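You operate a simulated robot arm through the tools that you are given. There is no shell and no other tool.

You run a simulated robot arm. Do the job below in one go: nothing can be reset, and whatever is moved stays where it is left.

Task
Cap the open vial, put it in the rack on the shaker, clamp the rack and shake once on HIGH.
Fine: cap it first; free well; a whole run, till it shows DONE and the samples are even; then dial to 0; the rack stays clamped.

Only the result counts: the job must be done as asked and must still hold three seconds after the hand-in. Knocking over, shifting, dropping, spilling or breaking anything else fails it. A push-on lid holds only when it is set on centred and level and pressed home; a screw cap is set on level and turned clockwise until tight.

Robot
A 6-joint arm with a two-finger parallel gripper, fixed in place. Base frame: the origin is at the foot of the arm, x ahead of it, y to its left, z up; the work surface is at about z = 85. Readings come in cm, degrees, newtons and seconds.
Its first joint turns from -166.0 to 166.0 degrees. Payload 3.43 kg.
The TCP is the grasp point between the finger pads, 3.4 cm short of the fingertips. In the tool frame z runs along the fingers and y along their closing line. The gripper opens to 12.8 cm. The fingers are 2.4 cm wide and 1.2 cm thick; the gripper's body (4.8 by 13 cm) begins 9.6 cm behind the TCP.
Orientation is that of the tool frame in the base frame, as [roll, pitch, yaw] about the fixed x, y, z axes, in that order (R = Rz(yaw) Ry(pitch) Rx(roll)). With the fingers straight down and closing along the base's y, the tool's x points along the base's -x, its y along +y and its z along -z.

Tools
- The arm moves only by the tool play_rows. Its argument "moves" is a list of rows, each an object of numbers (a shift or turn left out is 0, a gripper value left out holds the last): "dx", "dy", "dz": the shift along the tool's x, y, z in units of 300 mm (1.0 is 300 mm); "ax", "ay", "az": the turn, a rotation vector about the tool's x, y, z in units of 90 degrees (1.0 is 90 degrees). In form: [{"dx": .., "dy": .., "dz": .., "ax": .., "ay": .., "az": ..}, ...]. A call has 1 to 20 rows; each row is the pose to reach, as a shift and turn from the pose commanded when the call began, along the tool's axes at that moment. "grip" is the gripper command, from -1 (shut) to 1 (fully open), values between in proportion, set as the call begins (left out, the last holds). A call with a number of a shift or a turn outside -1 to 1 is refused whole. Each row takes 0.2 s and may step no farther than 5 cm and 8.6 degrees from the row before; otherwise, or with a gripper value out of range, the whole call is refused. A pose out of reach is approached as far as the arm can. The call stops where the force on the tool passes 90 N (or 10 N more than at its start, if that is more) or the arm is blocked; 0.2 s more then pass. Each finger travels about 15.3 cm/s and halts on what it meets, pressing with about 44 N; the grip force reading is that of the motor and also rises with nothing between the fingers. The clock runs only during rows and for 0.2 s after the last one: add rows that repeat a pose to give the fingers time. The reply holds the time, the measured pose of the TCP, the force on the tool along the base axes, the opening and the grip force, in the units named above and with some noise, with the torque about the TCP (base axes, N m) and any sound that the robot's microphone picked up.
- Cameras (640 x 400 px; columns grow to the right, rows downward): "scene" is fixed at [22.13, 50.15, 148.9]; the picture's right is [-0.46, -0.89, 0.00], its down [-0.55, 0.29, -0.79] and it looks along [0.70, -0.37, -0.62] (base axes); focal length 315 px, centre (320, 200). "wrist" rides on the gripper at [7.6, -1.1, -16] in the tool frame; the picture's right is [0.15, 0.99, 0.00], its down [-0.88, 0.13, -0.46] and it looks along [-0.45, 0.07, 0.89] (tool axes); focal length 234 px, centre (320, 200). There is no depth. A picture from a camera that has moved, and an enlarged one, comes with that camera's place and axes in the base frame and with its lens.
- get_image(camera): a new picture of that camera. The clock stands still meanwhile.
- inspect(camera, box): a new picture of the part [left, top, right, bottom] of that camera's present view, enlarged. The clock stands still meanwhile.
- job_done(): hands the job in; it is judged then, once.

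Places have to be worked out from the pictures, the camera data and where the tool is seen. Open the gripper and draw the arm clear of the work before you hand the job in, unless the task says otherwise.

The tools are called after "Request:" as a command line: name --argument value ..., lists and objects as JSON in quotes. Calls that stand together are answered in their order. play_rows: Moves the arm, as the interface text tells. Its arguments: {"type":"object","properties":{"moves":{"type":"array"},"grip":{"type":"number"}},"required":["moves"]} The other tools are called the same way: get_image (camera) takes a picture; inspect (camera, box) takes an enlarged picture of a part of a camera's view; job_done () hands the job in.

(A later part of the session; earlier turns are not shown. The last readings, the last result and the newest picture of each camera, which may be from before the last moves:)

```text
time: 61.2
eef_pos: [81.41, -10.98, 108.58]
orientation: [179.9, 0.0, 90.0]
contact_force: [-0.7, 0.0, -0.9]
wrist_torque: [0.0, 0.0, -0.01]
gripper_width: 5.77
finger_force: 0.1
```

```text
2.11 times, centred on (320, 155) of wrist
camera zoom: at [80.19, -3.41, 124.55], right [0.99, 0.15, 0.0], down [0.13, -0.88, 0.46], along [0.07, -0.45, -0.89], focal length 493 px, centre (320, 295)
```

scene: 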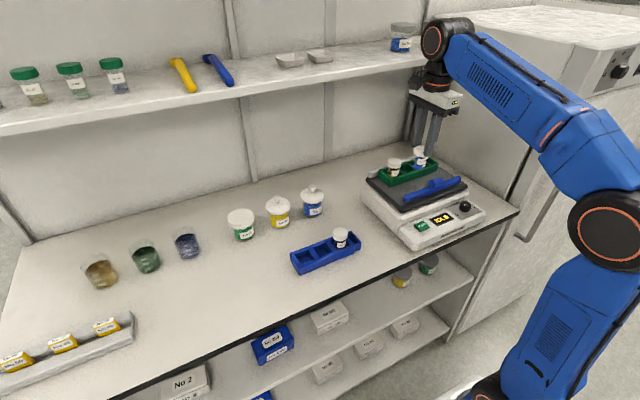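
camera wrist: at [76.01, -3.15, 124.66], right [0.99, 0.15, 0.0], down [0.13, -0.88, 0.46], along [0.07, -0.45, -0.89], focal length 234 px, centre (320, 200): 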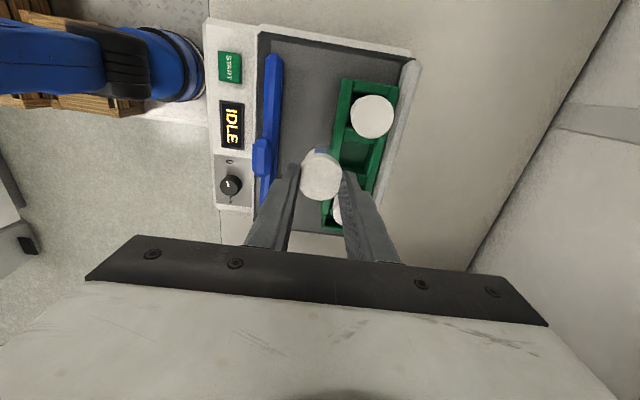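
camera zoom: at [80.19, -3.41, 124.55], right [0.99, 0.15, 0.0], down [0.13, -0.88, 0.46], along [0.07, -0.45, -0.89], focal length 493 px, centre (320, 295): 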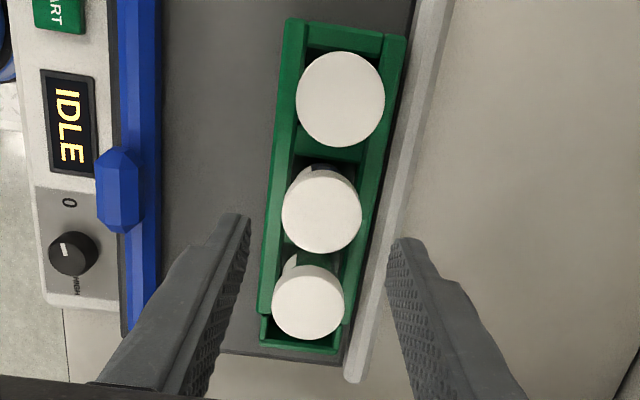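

The vial stands in the middle well, level with its neighbours. Next is the clamp bar (front at x≈69.8, lug at y≈−11, platform z≈95): I close the fingers and move to in front of it, still high.

Request:
play_rows --moves '[{"dy": -0.12, "dz": -0.02}, {"dy": -0.25, "dz": -0.02}, {"dy": -0.38, "dz": -0.02}, {"dy": -0.5, "dz": 0.0}, {"dy": -0.5, "dz": 0.08}, {"dy": -0.5, "dz": 0.13}, {"dy": -0.5, "dz": 0.13}]' --grip -1

Request:
get_image --camera "wrist"

Request:
inspect --camera "scene" --box '[360, 120, 520, 240]'

```text
time: 62.8
eef_pos: [66.37, -11.1, 104.65]
orientation: [179.7, 0.0, 90.0]
contact_force: [-0.2, 0.3, 0.1]
wrist_torque: [0.03, 0.02, -0.02]
gripper_width: 0.0
finger_force: 33.3
```

```text
taken
camera wrist: at [65.19, -3.49, 120.64], right [0.99, 0.15, 0.0], down [0.13, -0.88, 0.46], along [0.07, -0.45, -0.89], focal length 234 px, centre (320, 200)
```

wrist: 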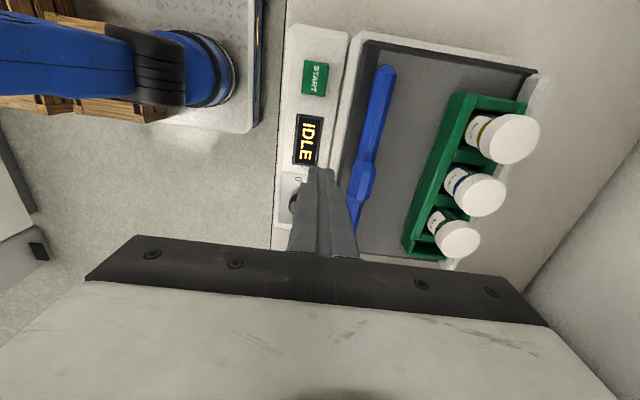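

```text
3.33 times, centred on (440, 180) of scene
camera zoom: at [22.13, 50.15, 148.9], right [-0.46, -0.89, 0.0], down [-0.55, 0.29, -0.79], along [0.7, -0.37, -0.62], focal length 1051 px, centre (-80, 267)
```

zoom: 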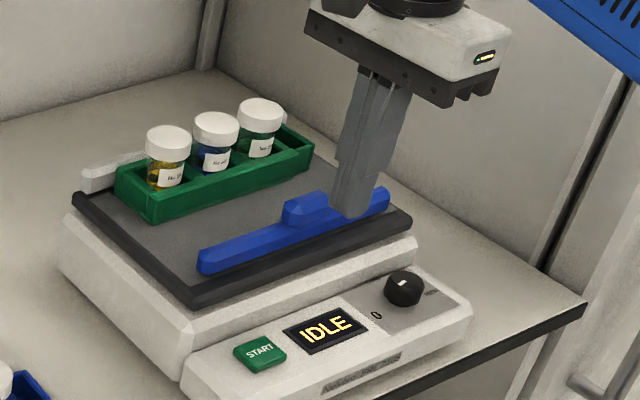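

I take a closer look at the bar and lug from this angle before touching it.

Request:
inspect --camera "wrist" --box '[330, 50, 410, 240]'

Request:
inspect --camera "wrist" --box '[330, 150, 400, 220]'

Request:
inspect --camera "scene" --box '[405, 170, 475, 220]'

```text
2.11 times, centred on (370, 145) of wrist
camera zoom: at [65.19, -3.49, 120.64], right [0.99, 0.15, 0.0], down [0.13, -0.88, 0.46], along [0.07, -0.45, -0.89], focal length 493 px, centre (215, 316)
```

zoom: 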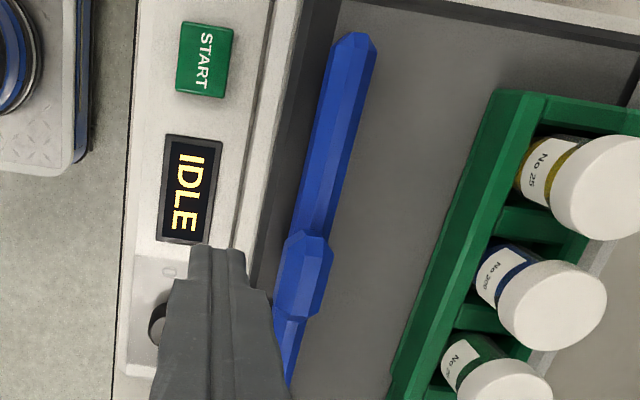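

```text
5.71 times, centred on (365, 185) of wrist
camera zoom: at [65.19, -3.49, 120.64], right [0.99, 0.15, 0.0], down [0.13, -0.88, 0.46], along [0.07, -0.45, -0.89], focal length 1338 px, centre (63, 286)
```

zoom: 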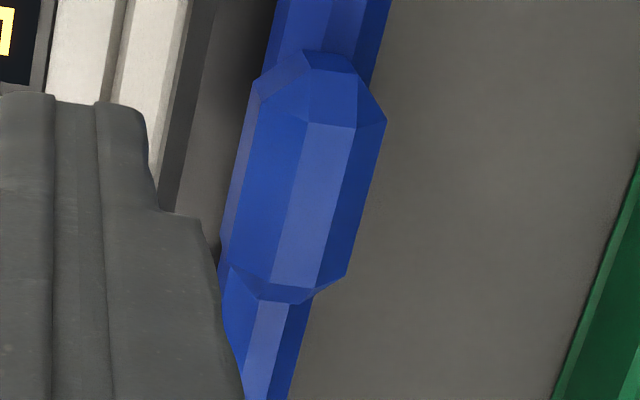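

```text
8.00 times, centred on (440, 195) of scene
camera zoom: at [22.13, 50.15, 148.9], right [-0.46, -0.89, 0.0], down [-0.55, 0.29, -0.79], along [0.7, -0.37, -0.62], focal length 2523 px, centre (-640, 240)
```

zoom: 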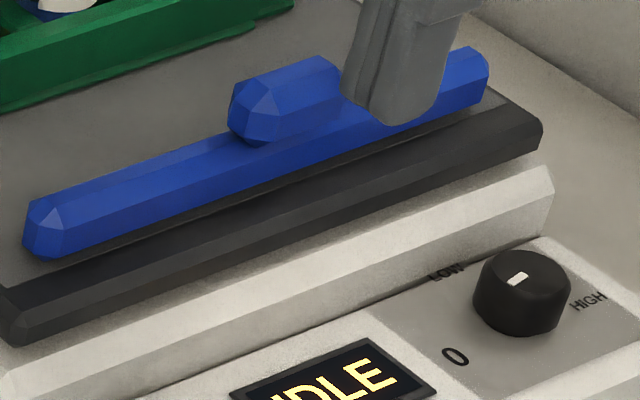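

The lug/bar centre is near (70.7, −11.7), lug top z≈99, and it appears to be a slide-on bar. I lower closed fingers in front of it to tip height z≈96.2.

Request:
play_rows --moves '[{"dx": -0.02, "dz": 0.06}, {"dx": -0.02, "dz": 0.12}, {"dx": -0.02, "dz": 0.168}, {"dx": -0.02, "dz": 0.168}]'

Request:
inspect --camera "scene" --box '[380, 140, 500, 240]'

Request:
inspect --camera "wrist" --box '[270, 100, 420, 250]'

```text
time: 63.8
eef_pos: [66.44, -11.56, 99.64]
orientation: [179.8, 0.0, 90.0]
contact_force: [-0.1, 0.2, -0.4]
wrist_torque: [0.02, 0.01, -0.02]
gripper_width: 0.01
finger_force: 32.5
```

```text
4.00 times, centred on (440, 190) of scene
camera zoom: at [22.13, 50.15, 148.9], right [-0.46, -0.89, 0.0], down [-0.55, 0.29, -0.79], along [0.7, -0.37, -0.62], focal length 1262 px, centre (-160, 240)
```

zoom: 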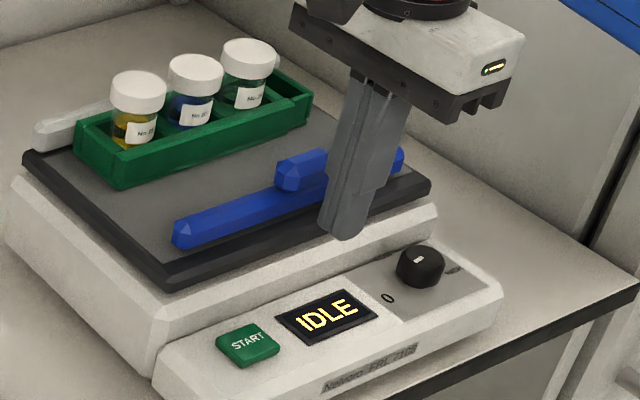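

```text
2.67 times, centred on (345, 175) of wrist
camera zoom: at [65.23, -4.0, 115.62], right [0.99, 0.15, 0.0], down [0.13, -0.88, 0.46], along [0.07, -0.45, -0.89], focal length 624 px, centre (253, 267)
```

zoom: 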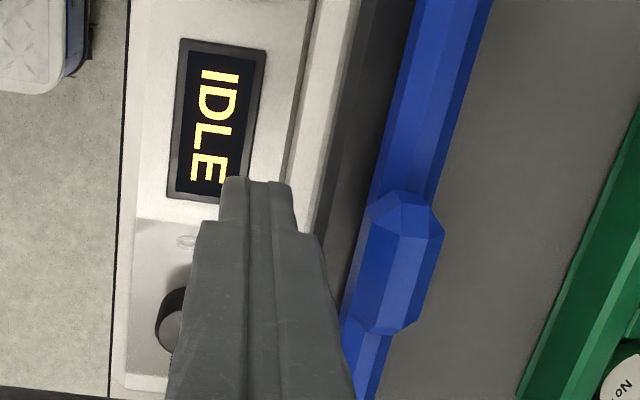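

Fingers are aligned with the lug. I push slowly in +x by 3 cm and watch the force.

Request:
play_rows --moves '[{"dy": 0.015}, {"dy": 0.03}, {"dy": 0.045}, {"dy": 0.06}, {"dy": 0.075}, {"dy": 0.09}, {"dy": 0.105}, {"dy": 0.12}, {"dy": 0.135}]'

Request:
inspect --camera "scene" --box '[380, 140, 500, 240]'

Request:
inspect --camera "wrist" --box '[270, 60, 420, 250]'

```text
time: 65.8
eef_pos: [70.4, -11.59, 99.62]
orientation: [179.8, 0.0, 90.0]
contact_force: [-1.2, 0.1, 1.6]
wrist_torque: [-0.02, 0.02, 0.02]
gripper_width: 0.01
finger_force: 33.1
```

```text
4.00 times, centred on (440, 190) of scene
camera zoom: at [22.13, 50.15, 148.9], right [-0.46, -0.89, 0.0], down [-0.55, 0.29, -0.79], along [0.7, -0.37, -0.62], focal length 1262 px, centre (-160, 240)
```

zoom: 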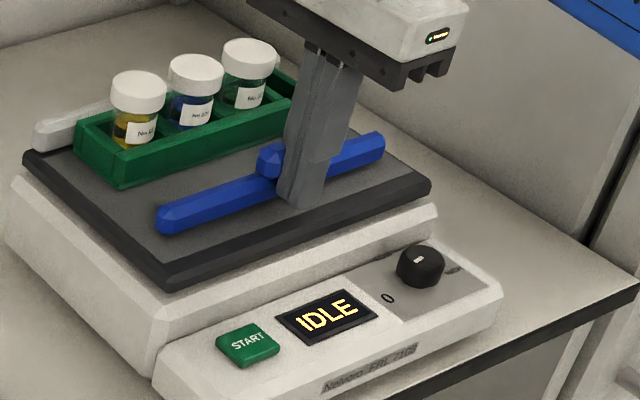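

```text
2.11 times, centred on (345, 155) of wrist
camera zoom: at [69.27, -4.06, 115.63], right [0.99, 0.15, 0.0], down [0.13, -0.88, 0.46], along [0.07, -0.45, -0.89], focal length 493 px, centre (267, 295)
```

zoom: 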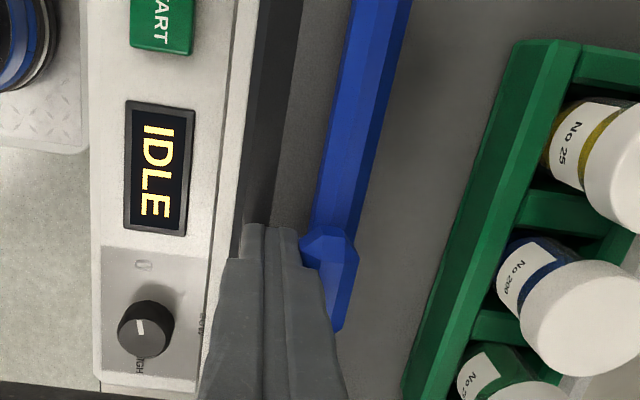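

The bar slides easily and stays parallel. I push on another 3 cm.

Request:
play_rows --moves '[{"dy": 0.015}, {"dy": 0.03}, {"dy": 0.045}, {"dy": 0.06}, {"dy": 0.075}, {"dy": 0.09}, {"dy": 0.1}, {"dy": 0.1}]'

Request:
inspect --camera "scene" --box '[380, 140, 500, 240]'

Request:
inspect --camera "wrist" --box '[270, 60, 420, 250]'

```text
time: 67.6
eef_pos: [73.52, -11.6, 99.78]
orientation: [179.8, -0.1, 89.9]
contact_force: [0.0, 0.0, -0.6]
wrist_torque: [-0.01, -0.02, 0.03]
gripper_width: 0.01
finger_force: 33.0
```

```text
4.00 times, centred on (440, 190) of scene
camera zoom: at [22.13, 50.15, 148.9], right [-0.46, -0.89, 0.0], down [-0.55, 0.29, -0.79], along [0.7, -0.37, -0.62], focal length 1262 px, centre (-160, 240)
```

zoom: 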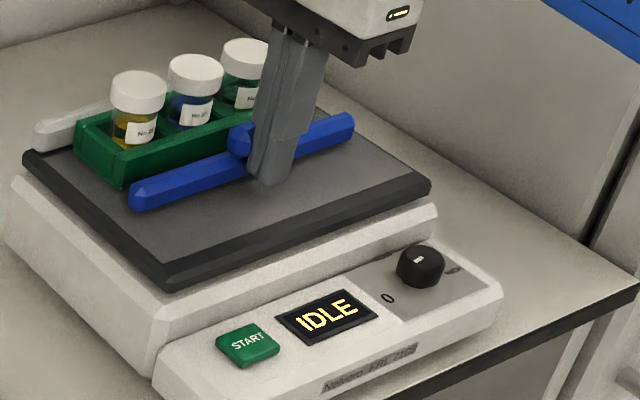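

```text
2.11 times, centred on (345, 155) of wrist
camera zoom: at [72.29, -4.04, 115.69], right [0.99, 0.15, 0.0], down [0.13, -0.88, 0.46], along [0.07, -0.45, -0.89], focal length 493 px, centre (267, 295)
```

zoom: 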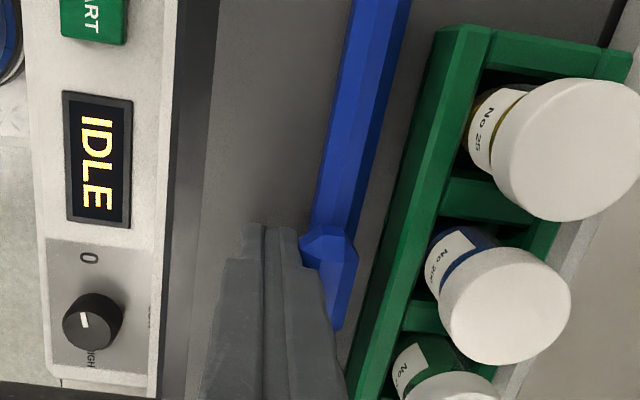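

About 1.5 cm remains to the rack. I push on slowly in finer rows until it meets the rack.

Request:
play_rows --moves '[{"dy": 0.008}, {"dy": 0.016}, {"dy": 0.024}, {"dy": 0.032}, {"dy": 0.04}]'

Request:
inspect --camera "wrist" --box '[270, 60, 420, 250]'

```text
time: 68.8
eef_pos: [74.63, -11.6, 99.67]
orientation: [179.8, 0.0, 90.0]
contact_force: [-0.4, -0.1, 1.0]
wrist_torque: [0.01, 0.0, -0.03]
gripper_width: 0.0
finger_force: 33.2
```

```text
2.11 times, centred on (345, 155) of wrist
camera zoom: at [73.47, -4.03, 115.6], right [0.99, 0.15, 0.0], down [0.13, -0.88, 0.46], along [0.07, -0.45, -0.89], focal length 493 px, centre (267, 295)
```

zoom: 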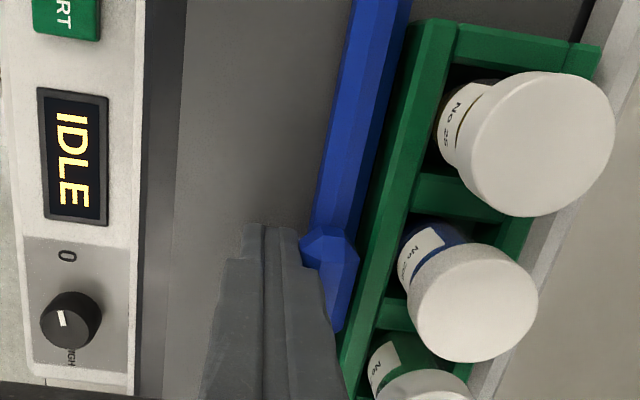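

Gap is nearly closed. I continue in fine steps to make contact and press it home.

Request:
play_rows --moves '[{"dy": 0.005}, {"dy": 0.01}, {"dy": 0.015}, {"dy": 0.02}, {"dy": 0.025}, {"dy": 0.03}]'

Request:
inspect --camera "wrist" --box '[270, 60, 420, 250]'

Request:
inspect --camera "scene" --box '[370, 140, 470, 210]'

```text
time: 70.2
eef_pos: [75.49, -11.54, 99.7]
orientation: [179.8, 0.1, 90.1]
contact_force: [-20.1, -0.6, -3.4]
wrist_torque: [-0.03, 0.29, 0.02]
gripper_width: 0.02
finger_force: 33.4
```

```text
2.11 times, centred on (345, 155) of wrist
camera zoom: at [74.33, -4.01, 115.67], right [0.99, 0.15, 0.0], down [0.13, -0.88, 0.46], along [0.07, -0.45, -0.89], focal length 493 px, centre (267, 295)
```

zoom: 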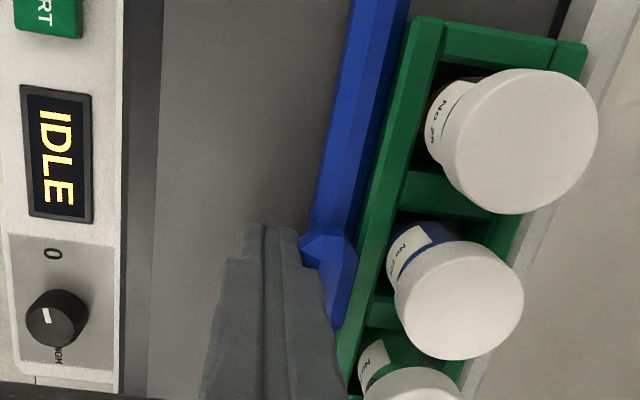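

```text
5.71 times, centred on (420, 175) of scene
camera zoom: at [22.13, 50.15, 148.9], right [-0.46, -0.89, 0.0], down [-0.55, 0.29, -0.79], along [0.7, -0.37, -0.62], focal length 1802 px, centre (-251, 343)
```

zoom: 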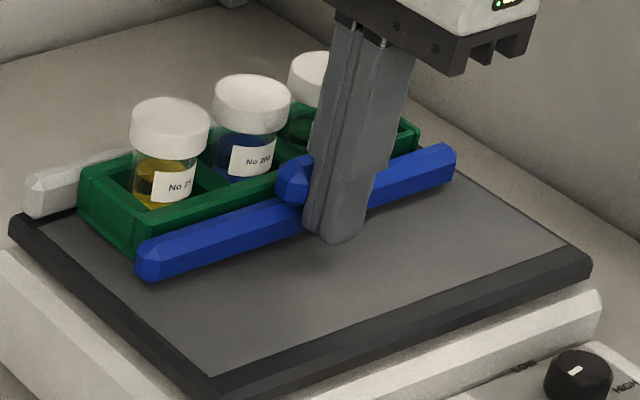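

A 20 N resistance appears; the bar is at the rack. I look closely at the contact line.

Request:
inspect --camera "wrist" --box '[340, 50, 400, 130]'

Request:
inspect --camera "scene" --box '[378, 165, 428, 200]'

```text
5.00 times, centred on (370, 90) of wrist
camera zoom: at [74.33, -4.01, 115.67], right [0.99, 0.15, 0.0], down [0.13, -0.88, 0.46], along [0.07, -0.45, -0.89], focal length 1171 px, centre (70, 750)
```

zoom: 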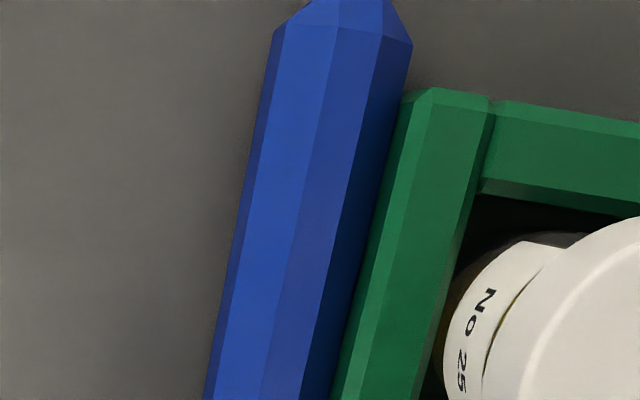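

```text
11.43 times, centred on (403, 182) of scene
camera zoom: at [22.13, 50.15, 148.9], right [-0.46, -0.89, 0.0], down [-0.55, 0.29, -0.79], along [0.7, -0.37, -0.62], focal length 3605 px, centre (-629, 400)
```

zoom: 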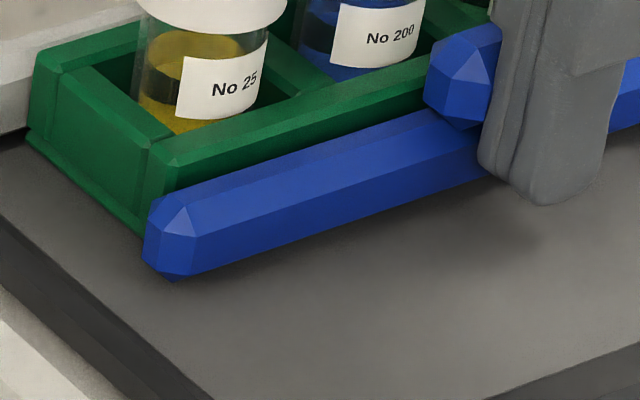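

The bar lies against the rack all along. I press a little further to see whether it latches (a click or more resistance).

Request:
play_rows --moves '[{"dy": 0.004}, {"dy": 0.008}, {"dy": 0.012}, {"dy": 0.012}]'

Request:
inspect --camera "wrist" --box '[270, 60, 420, 250]'

```text
time: 71.2
eef_pos: [75.58, -11.75, 99.81]
orientation: [-179.9, 0.0, 90.0]
contact_force: [-78.6, 0.9, -21.6]
wrist_torque: [-0.01, 1.05, 0.01]
gripper_width: 0.0
finger_force: 32.7
```

```text
2.11 times, centred on (345, 155) of wrist
camera zoom: at [74.46, -4.1, 115.73], right [0.99, 0.15, 0.0], down [0.13, -0.88, 0.46], along [0.06, -0.45, -0.89], focal length 493 px, centre (267, 295)
```

zoom: 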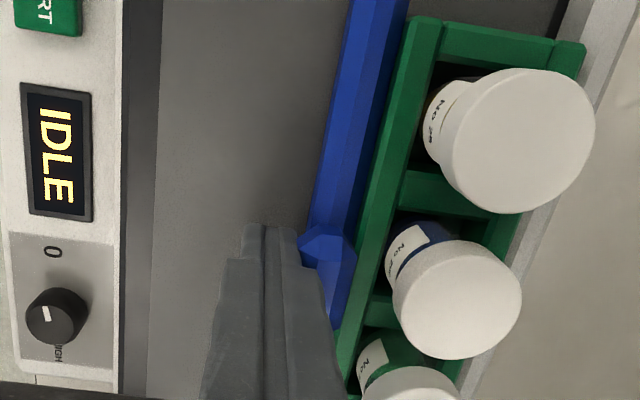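

The bar is firmly at its end stop against the rack (78 N). I back off gently and rise to see whether it stays in place.

Request:
play_rows --moves '[{"dy": -0.02}, {"dy": -0.05}, {"dy": -0.1}, {"dy": -0.15}, {"dy": -0.15, "dz": -0.1}, {"dy": -0.15, "dz": -0.2}, {"dy": -0.15, "dz": -0.3}, {"dy": -0.15, "dz": -0.3}]'

Request:
inspect --camera "scene" --box '[360, 130, 500, 240]'

Request:
get_image --camera "wrist"

```text
time: 73.0
eef_pos: [71.32, -11.68, 108.74]
orientation: [179.8, 0.0, 90.0]
contact_force: [0.0, -0.6, 0.6]
wrist_torque: [-0.02, 0.04, 0.0]
gripper_width: 0.0
finger_force: 33.2
```

```text
3.64 times, centred on (430, 185) of scene
camera zoom: at [22.13, 50.15, 148.9], right [-0.46, -0.89, 0.0], down [-0.55, 0.29, -0.79], along [0.7, -0.37, -0.62], focal length 1147 px, centre (-80, 254)
```

zoom: 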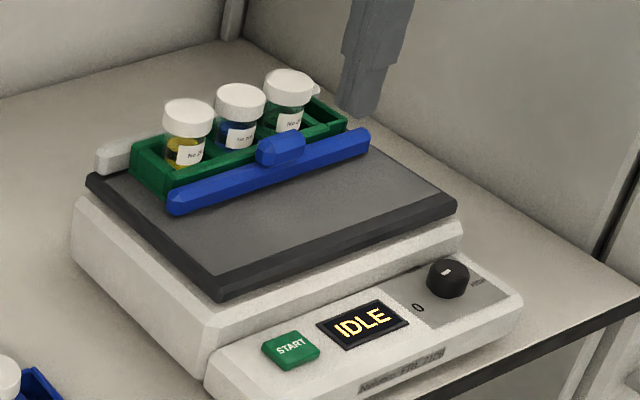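

```text
taken
camera wrist: at [70.23, -4.14, 124.68], right [0.99, 0.15, 0.0], down [0.13, -0.88, 0.46], along [0.07, -0.45, -0.89], focal length 234 px, centre (320, 200)
```

wrist: 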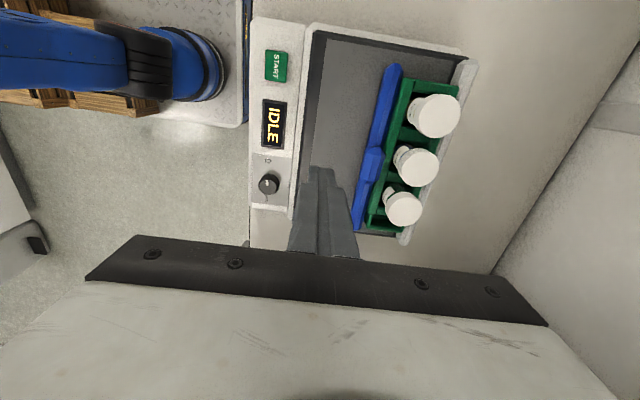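

The bar stays against the rack. I check for any gap and at the lug for a further latch.

Request:
inspect --camera "scene" --box '[380, 150, 460, 205]'

Request:
inspect --camera "wrist" --box '[330, 50, 470, 245]'

Request:
inspect --camera "wrist" --box '[240, 145, 300, 215]'

```text
7.27 times, centred on (420, 178) of scene
camera zoom: at [22.13, 50.15, 148.9], right [-0.46, -0.89, 0.0], down [-0.55, 0.29, -0.79], along [0.7, -0.37, -0.62], focal length 2294 px, centre (-407, 364)
```

zoom: 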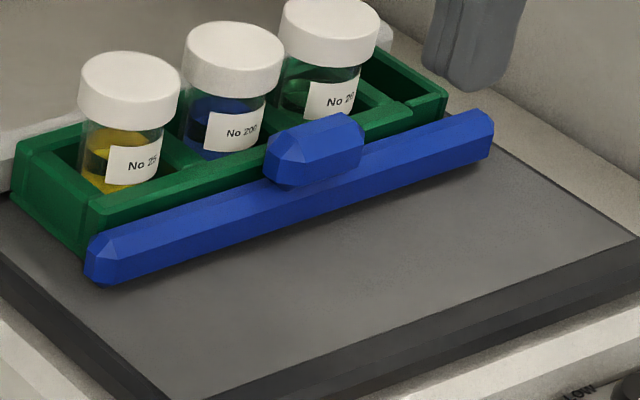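

```text
2.05 times, centred on (400, 148) of wrist
camera zoom: at [70.23, -4.14, 124.68], right [0.99, 0.15, 0.0], down [0.13, -0.88, 0.46], along [0.07, -0.45, -0.89], focal length 480 px, centre (156, 308)
```

zoom: 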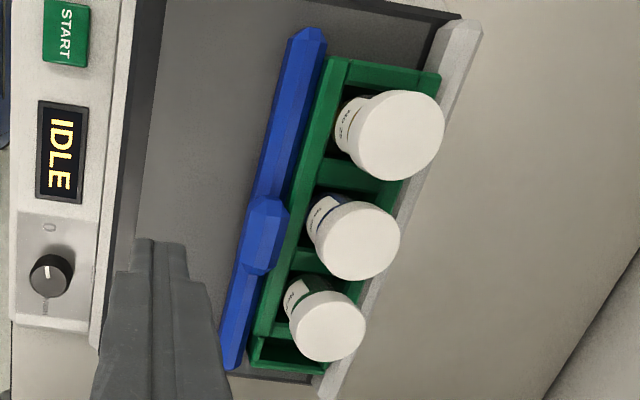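

```text
5.71 times, centred on (270, 180) of wrist
camera zoom: at [70.23, -4.14, 124.68], right [0.99, 0.15, 0.0], down [0.13, -0.88, 0.46], along [0.07, -0.45, -0.89], focal length 1338 px, centre (606, 314)
```

zoom: 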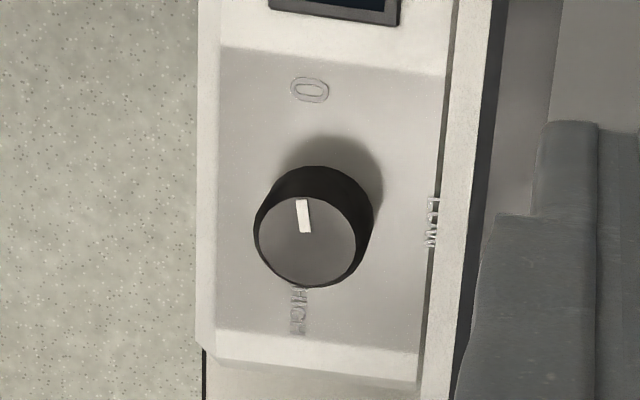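

The rack is clamped between bar and back fence. Next the dial: I move above the knob (≈(64.7, −19.4)) while turning back to yaw 180 so the fingers close along y.

Request:
play_rows --moves '[{"dx": -0.02, "dy": -0.02, "az": -0.09}, {"dx": -0.04, "dy": -0.04, "az": -0.18}, {"dx": -0.06, "dy": -0.06, "dz": 0.01, "az": -0.27}, {"dx": -0.085, "dy": -0.08, "dz": 0.02, "az": -0.36}, {"dx": -0.11, "dy": -0.1, "dz": 0.03, "az": -0.45}, {"dx": -0.13, "dy": -0.12, "dz": 0.04, "az": -0.54}, {"dx": -0.155, "dy": -0.14, "dz": 0.05, "az": -0.63}, {"dx": -0.18, "dy": -0.16, "dz": 0.06, "az": -0.72}, {"dx": -0.2, "dy": -0.18, "dz": 0.08, "az": -0.81}, {"dx": -0.23, "dy": -0.2, "dz": 0.1, "az": -0.9}, {"dx": -0.257, "dy": -0.22, "dz": 0.12, "az": -0.99}, {"dx": -0.257, "dy": -0.22, "dz": 0.13, "az": -1.0}, {"dx": -0.257, "dy": -0.22, "dz": 0.13, "az": -1.0}]' --grip -0.2

Request:
get_image --camera "wrist"

Request:
inspect --camera "scene" --box '[400, 130, 520, 240]'

```text
time: 75.8
eef_pos: [64.86, -19.38, 104.84]
orientation: [179.9, 0.2, -180.0]
contact_force: [0.2, 0.4, -0.6]
wrist_torque: [0.03, 0.01, 0.0]
gripper_width: 5.12
finger_force: 0.0
```

```text
taken
camera wrist: at [57.2, -20.49, 120.78], right [-0.15, 0.99, 0.0], down [0.88, 0.13, 0.46], along [0.45, 0.07, -0.89], focal length 234 px, centre (320, 200)
```

wrist: 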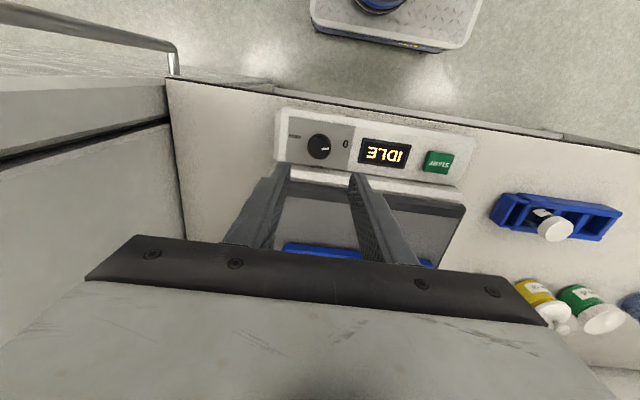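

```text
3.64 times, centred on (460, 185) of scene
camera zoom: at [22.13, 50.15, 148.9], right [-0.46, -0.89, 0.0], down [-0.55, 0.29, -0.79], along [0.7, -0.37, -0.62], focal length 1147 px, centre (-189, 254)
```

zoom: 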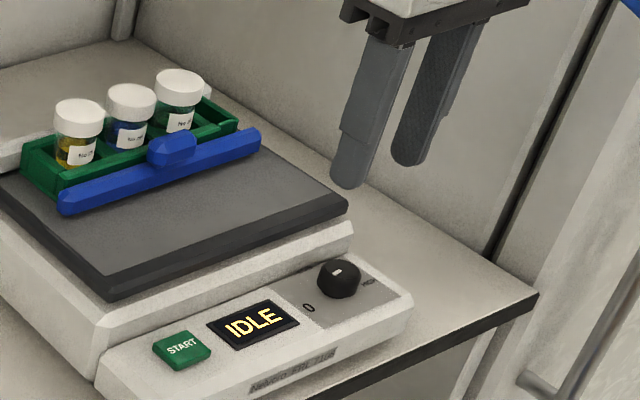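

The knob is just below between the fingers. I enlarge for the exact centre and label positions.

Request:
inspect --camera "wrist" --box '[270, 105, 370, 185]'

Request:
inspect --camera "wrist" --box '[260, 90, 480, 230]'

Request:
inspect --camera "scene" --box '[430, 185, 500, 235]'

```text
5.00 times, centred on (320, 145) of wrist
camera zoom: at [57.2, -20.49, 120.78], right [-0.15, 0.99, 0.0], down [0.88, 0.13, 0.46], along [0.45, 0.07, -0.89], focal length 1171 px, centre (320, 475)
```

zoom: 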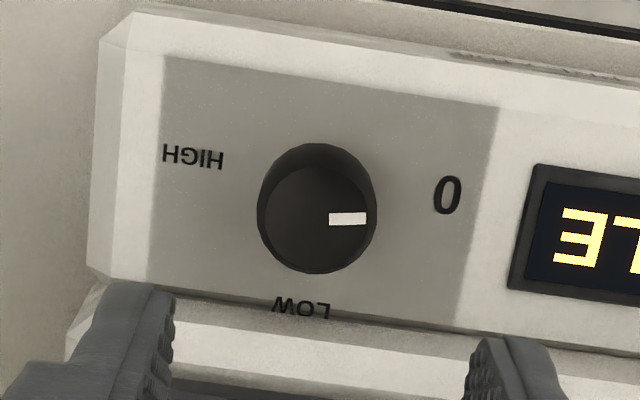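

```text
2.86 times, centred on (370, 160) of wrist
camera zoom: at [57.2, -20.49, 120.78], right [-0.15, 0.99, 0.0], down [0.88, 0.13, 0.46], along [0.45, 0.07, -0.89], focal length 669 px, centre (177, 314)
```

zoom: 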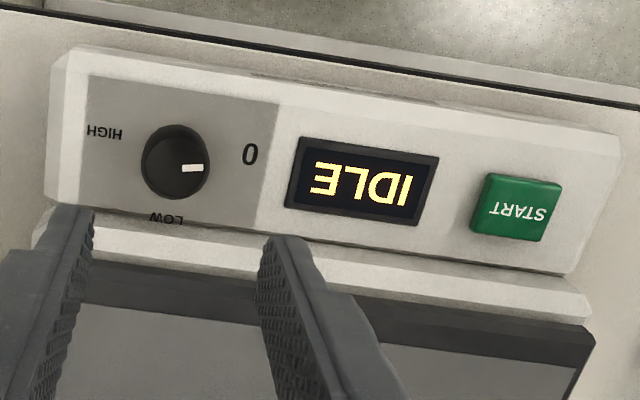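

```text
8.00 times, centred on (465, 210) of scene
camera zoom: at [22.13, 50.15, 148.9], right [-0.46, -0.89, 0.0], down [-0.55, 0.29, -0.79], along [0.7, -0.37, -0.62], focal length 2523 px, centre (-840, 120)
```

zoom: 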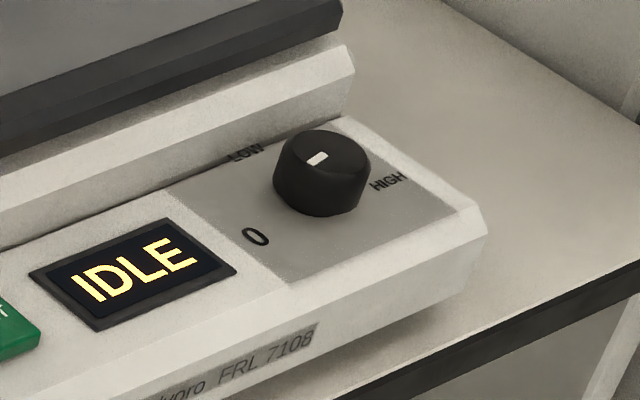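

The pointer sits ~100° to the left of LOW and HIGH ~100° to the right, so the knob must turn about 200° clockwise. I test at height how far the wrist can turn, first 50° counter-clockwise.

Request:
play_rows --moves '[{"az": -0.09}, {"az": -0.18}, {"az": -0.27}, {"az": -0.36}, {"az": -0.45}, {"az": -0.54}, {"az": -0.58}, {"az": -0.58}]' --grip -0.25

```text
time: 77.6
eef_pos: [64.84, -19.34, 104.7]
orientation: [-179.9, 0.0, -127.7]
contact_force: [0.1, 0.5, -0.2]
wrist_torque: [-0.01, -0.02, 0.01]
gripper_width: 4.79
finger_force: 0.0
```

Yaw 232° is reachable. Now I test the clockwise end (about 205° on) at height.

Request:
play_rows --moves '[{"az": 0.09}, {"az": 0.18}, {"az": 0.27}, {"az": 0.36}, {"az": 0.45}, {"az": 0.54}, {"az": 0.63}, {"az": 0.72}, {"az": 0.81}, {"az": 0.9}, {"az": 0.99}, {"az": 1.0}]'

Request:
play_rows --moves '[{"az": 0.09}, {"az": 0.18}, {"az": 0.27}, {"az": 0.36}, {"az": 0.45}, {"az": 0.54}, {"az": 0.63}, {"az": 0.72}, {"az": 0.81}, {"az": 0.9}, {"az": 0.99}, {"az": 1.0}]'

Request:
play_rows --moves '[{"az": 0.09}, {"az": 0.18}, {"az": 0.27}, {"az": 0.3}]'

```text
time: 80.2
eef_pos: [64.87, -19.3, 104.69]
orientation: [179.9, 0.1, 142.1]
contact_force: [-0.1, -0.3, 0.2]
wrist_torque: [0.0, -0.02, -0.03]
gripper_width: 4.81
finger_force: 0.0
```

```text
time: 82.8
eef_pos: [64.97, -19.31, 104.87]
orientation: [179.9, -0.1, 52.1]
contact_force: [-0.3, 0.7, -0.1]
wrist_torque: [0.01, 0.0, 0.01]
gripper_width: 4.82
finger_force: 0.0
```

```text
time: 83.8
eef_pos: [64.81, -19.42, 104.73]
orientation: [179.9, -0.1, 25.2]
contact_force: [-0.1, 0.1, 0.7]
wrist_torque: [-0.01, 0.02, -0.02]
gripper_width: 4.8
finger_force: 0.0
```

The wrist covers the whole range needed (232° → 25°). I take a picture from this opposite side to fix the knob centre.

Request:
inspect --camera "wrist" --box '[260, 100, 380, 190]'

```text
4.44 times, centred on (320, 145) of wrist
camera zoom: at [71.18, -15.08, 120.74], right [0.55, -0.83, 0.0], down [-0.74, -0.49, 0.45], along [-0.38, -0.25, -0.89], focal length 1041 px, centre (320, 444)
```

zoom: 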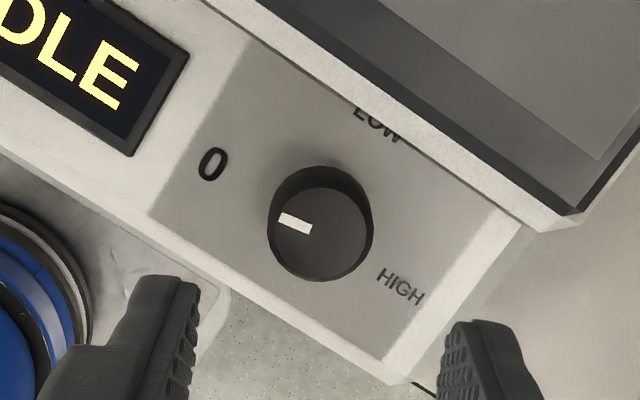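

All views agree: knob centre (64.61, −19.44), top z≈92.65, panel z≈90.5. I turn back to yaw ~232°, correcting the centre by (−0.17, −0.1) cm.

Request:
play_rows --moves '[{"dx": -0.0065, "dy": 0.0006, "az": -0.09}, {"dx": -0.0065, "dy": 0.0006, "az": -0.18}, {"dx": -0.0065, "dy": 0.0006, "az": -0.27}, {"dx": -0.0065, "dy": 0.0006, "az": -0.36}, {"dx": -0.0065, "dy": 0.0006, "az": -0.45}, {"dx": -0.0065, "dy": 0.0006, "az": -0.54}, {"dx": -0.0065, "dy": 0.0006, "az": -0.63}, {"dx": -0.0065, "dy": 0.0006, "az": -0.72}, {"dx": -0.0065, "dy": 0.0006, "az": -0.81}, {"dx": -0.0065, "dy": 0.0006, "az": -0.9}, {"dx": -0.0065, "dy": 0.0006, "az": -0.99}, {"dx": -0.0065, "dy": 0.0006, "az": -1.0}]'

Request:
play_rows --moves '[{"az": -0.09}, {"az": -0.18}, {"az": -0.27}, {"az": -0.36}, {"az": -0.45}, {"az": -0.54}, {"az": -0.63}, {"az": -0.72}, {"az": -0.81}, {"az": -0.9}, {"az": -0.99}, {"az": -1.0}]'

Request:
play_rows --moves '[{"az": -0.09}, {"az": -0.18}, {"az": -0.27}, {"az": -0.3}, {"az": -0.3}]'

Request:
inspect --camera "wrist" --box '[260, 100, 380, 190]'

```text
time: 86.4
eef_pos: [64.66, -19.48, 104.59]
orientation: [180.0, 0.1, 115.2]
contact_force: [0.2, 0.1, 0.0]
wrist_torque: [0.03, -0.01, 0.03]
gripper_width: 4.83
finger_force: 0.0
```

```text
time: 89.0
eef_pos: [64.76, -19.39, 104.61]
orientation: [-179.9, 0.1, -154.8]
contact_force: [0.2, 0.6, -0.3]
wrist_torque: [-0.01, 0.0, 0.01]
gripper_width: 4.8
finger_force: 0.0
```

```text
time: 90.2
eef_pos: [64.72, -19.47, 104.7]
orientation: [-180.0, 0.1, -127.7]
contact_force: [-0.2, -0.3, -0.5]
wrist_torque: [0.0, 0.02, -0.02]
gripper_width: 4.79
finger_force: 0.1
```

```text
4.44 times, centred on (320, 145) of wrist
camera zoom: at [60.89, -26.12, 120.71], right [-0.87, 0.49, 0.0], down [0.43, 0.78, 0.46], along [0.23, 0.4, -0.89], focal length 1041 px, centre (320, 444)
```

zoom: 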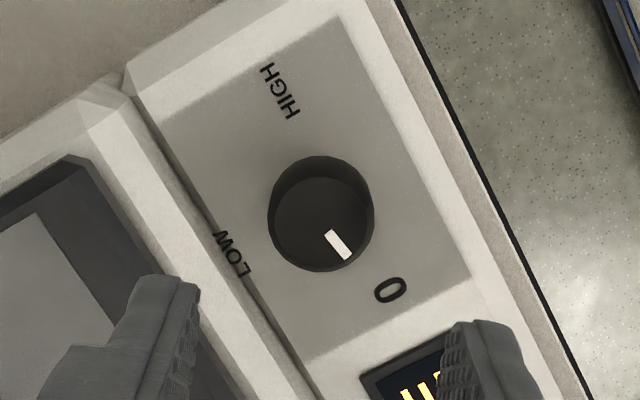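

The knob is centred between the fingers. To keep the open fingers clear of the step behind the panel I turn to yaw ~215°, narrow the opening to 3.6 cm, and descend around the knob.

Request:
play_rows --moves '[{"az": 0.09}, {"az": 0.19}, {"az": 0.19, "dz": 0.1}, {"az": 0.19, "dz": 0.2}, {"az": 0.19, "dz": 0.26}, {"az": 0.19, "dz": 0.26}]' --grip -0.4375

Request:
inspect --camera "wrist" --box '[250, 90, 390, 210]'

Request:
inspect --camera "scene" --box '[420, 160, 520, 240]'

```text
refused: row 2 steps farther than a row can; nothing moved
```

```text
3.33 times, centred on (320, 150) of wrist
camera zoom: at [60.89, -26.12, 120.71], right [-0.87, 0.49, 0.0], down [0.43, 0.78, 0.46], along [0.23, 0.4, -0.89], focal length 781 px, centre (320, 367)
```

zoom: 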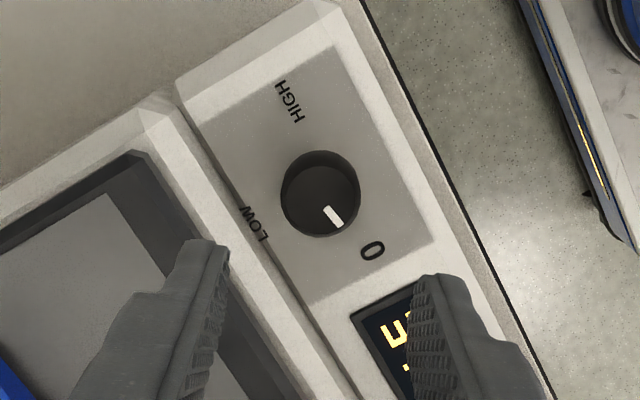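

```text
5.00 times, centred on (470, 200) of scene
camera zoom: at [22.13, 50.15, 148.9], right [-0.46, -0.89, 0.0], down [-0.55, 0.29, -0.79], along [0.7, -0.37, -0.62], focal length 1577 px, centre (-430, 200)
```

zoom: 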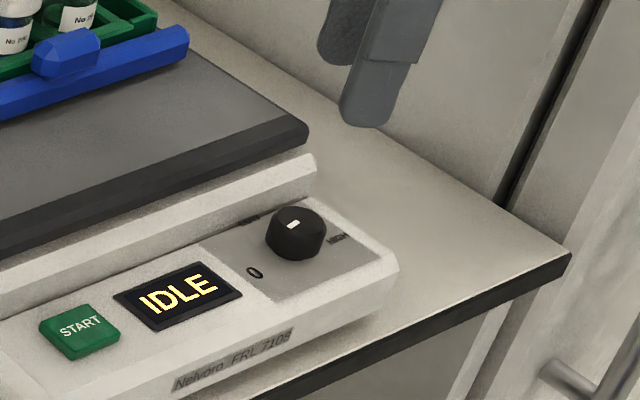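

The row step was slightly too large in turn; I resend with smaller turn steps.

Request:
play_rows --moves '[{"az": 0.07}, {"az": 0.13}, {"az": 0.19}, {"az": 0.19, "dz": 0.1}, {"az": 0.19, "dz": 0.2}, {"az": 0.19, "dz": 0.25}, {"az": 0.19, "dz": 0.25}]' --grip -0.4375

Request:
inspect --camera "wrist" --box '[250, 90, 390, 210]'

Request:
inspect --camera "scene" --box '[420, 160, 520, 240]'

```text
time: 91.8
eef_pos: [64.53, -19.35, 97.21]
orientation: [-179.9, 0.2, -144.9]
contact_force: [0.4, 0.9, 0.4]
wrist_torque: [0.03, 0.03, 0.01]
gripper_width: 3.61
finger_force: 0.1
```

```text
3.33 times, centred on (320, 150) of wrist
camera zoom: at [58.94, -24.65, 113.17], right [-0.69, 0.72, 0.0], down [0.64, 0.61, 0.46], along [0.33, 0.31, -0.89], focal length 781 px, centre (320, 367)
```

zoom: 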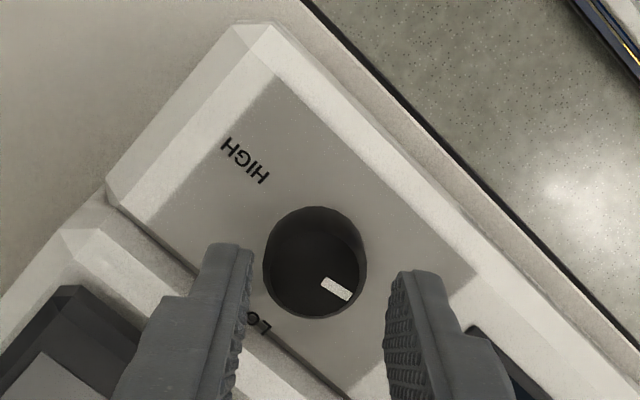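

```text
5.00 times, centred on (470, 200) of scene
camera zoom: at [22.13, 50.15, 148.9], right [-0.46, -0.89, 0.0], down [-0.55, 0.29, -0.79], along [0.7, -0.37, -0.62], focal length 1577 px, centre (-430, 200)
```

zoom: 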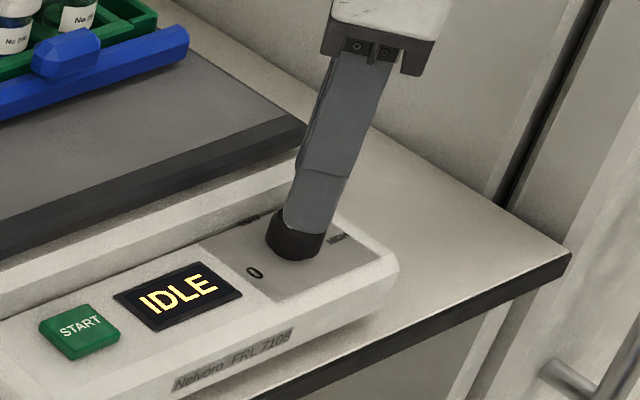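

A small offset of ~0.15 cm remains; I correct it and lower the fingers around the knob to tip height z≈91.2.

Request:
play_rows --moves '[{"dx": 0.002, "dy": -0.0045, "dz": 0.02}, {"dx": 0.002, "dy": -0.0045, "dz": 0.04}, {"dx": 0.002, "dy": -0.0045, "dz": 0.06}, {"dx": 0.002, "dy": -0.0045, "dz": 0.087}, {"dx": 0.002, "dy": -0.0045, "dz": 0.087}]'

Request:
inspect --camera "wrist" --box '[250, 90, 390, 210]'

Request:
inspect --camera "scene" --box '[420, 160, 520, 240]'

```text
time: 93.0
eef_pos: [64.79, -19.64, 94.47]
orientation: [-179.9, 0.1, -144.8]
contact_force: [-0.6, 0.7, -0.5]
wrist_torque: [0.03, -0.01, -0.03]
gripper_width: 3.59
finger_force: 0.0
```

```text
3.33 times, centred on (320, 150) of wrist
camera zoom: at [59.08, -24.87, 110.52], right [-0.69, 0.72, 0.0], down [0.64, 0.61, 0.46], along [0.33, 0.31, -0.89], focal length 781 px, centre (320, 367)
```

zoom: 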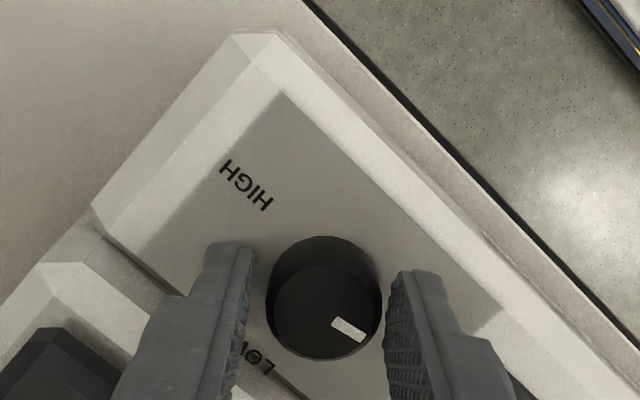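

```text
5.00 times, centred on (470, 200) of scene
camera zoom: at [22.13, 50.15, 148.9], right [-0.46, -0.89, 0.0], down [-0.55, 0.29, -0.79], along [0.7, -0.37, -0.62], focal length 1577 px, centre (-430, 200)
```

zoom: 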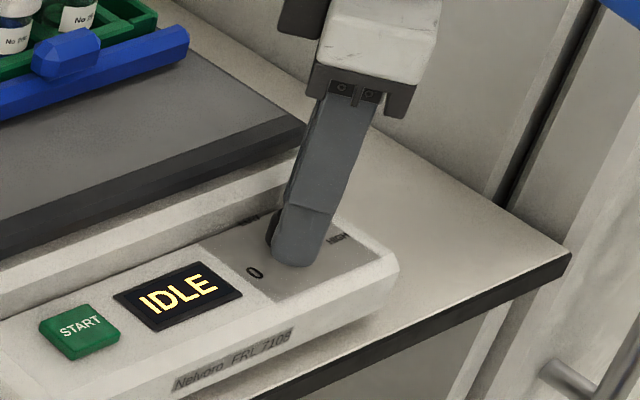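

The knob is between the fingers, offset by ~1 mm. I nudge +0.1 cm along the closing line and close on the knob.

Request:
play_rows --moves '[{"dy": 0.0035}, {"dy": 0.0035}]'

Request:
play_rows --moves '[{"dy": 0}, {"dy": 0}, {"dy": 0}]' --grip -0.53

Request:
play_rows --moves '[{"dy": 0}, {"dy": 0}, {"dy": 0}]' --grip -0.7

Request:
inspect --camera "wrist" --box '[250, 90, 390, 210]'

```text
time: 93.6
eef_pos: [64.67, -19.58, 94.58]
orientation: [-179.9, 0.1, -144.9]
contact_force: [-0.4, 0.3, -0.1]
wrist_torque: [0.0, -0.02, 0.01]
gripper_width: 3.58
finger_force: 0.0
```

```text
time: 94.4
eef_pos: [64.63, -19.39, 94.48]
orientation: [-179.9, 0.1, -144.9]
contact_force: [-0.5, 0.4, -0.3]
wrist_torque: [0.0, -0.03, 0.01]
gripper_width: 3.01
finger_force: 0.1
```

```text
time: 95.2
eef_pos: [64.63, -19.53, 94.52]
orientation: [-179.8, 0.1, -144.9]
contact_force: [-3.6, 2.9, -0.9]
wrist_torque: [0.22, 0.08, -0.05]
gripper_width: 2.91
finger_force: 44.7
```

```text
3.33 times, centred on (320, 150) of wrist
camera zoom: at [59.0, -24.8, 110.53], right [-0.69, 0.72, 0.0], down [0.64, 0.61, 0.46], along [0.33, 0.31, -0.89], focal length 781 px, centre (320, 367)
```

zoom: 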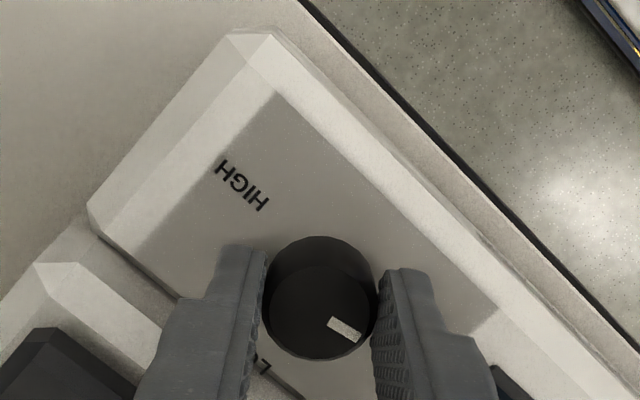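

The knob is gripped firmly with little side force. I turn it 90° clockwise first and check.

Request:
play_rows --moves '[{"az": 0.06}, {"az": 0.12}, {"az": 0.18}, {"az": 0.24}, {"az": 0.3}, {"az": 0.36}, {"az": 0.42}, {"az": 0.48}, {"az": 0.54}, {"az": 0.6}, {"az": 0.66}, {"az": 0.72}, {"az": 0.78}, {"az": 0.84}, {"az": 0.9}, {"az": 0.95}, {"az": 1.0}]' --grip -1

Request:
inspect --camera "wrist" --box '[250, 90, 390, 210]'

Request:
inspect --camera "scene" --box '[400, 150, 520, 240]'

```text
time: 98.8
eef_pos: [64.64, -19.26, 94.69]
orientation: [180.0, 0.2, 125.0]
contact_force: [-18.0, 9.2, -16.8]
wrist_torque: [0.63, 1.02, 0.04]
gripper_width: 2.91
finger_force: 45.1
```

```text
3.33 times, centred on (320, 150) of wrist
camera zoom: at [59.34, -13.87, 110.6], right [0.73, 0.69, 0.0], down [0.61, -0.65, 0.46], along [0.32, -0.33, -0.89], focal length 781 px, centre (320, 367)
```

zoom: 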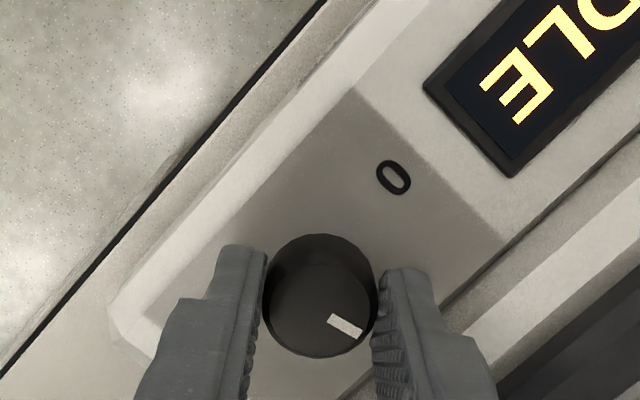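

```text
4.44 times, centred on (460, 195) of scene
camera zoom: at [22.13, 50.15, 148.9], right [-0.46, -0.89, 0.0], down [-0.55, 0.29, -0.79], along [0.7, -0.37, -0.62], focal length 1402 px, centre (-302, 222)
```

zoom: 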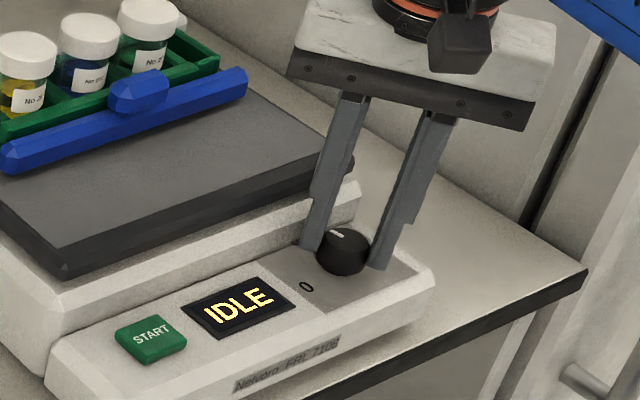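

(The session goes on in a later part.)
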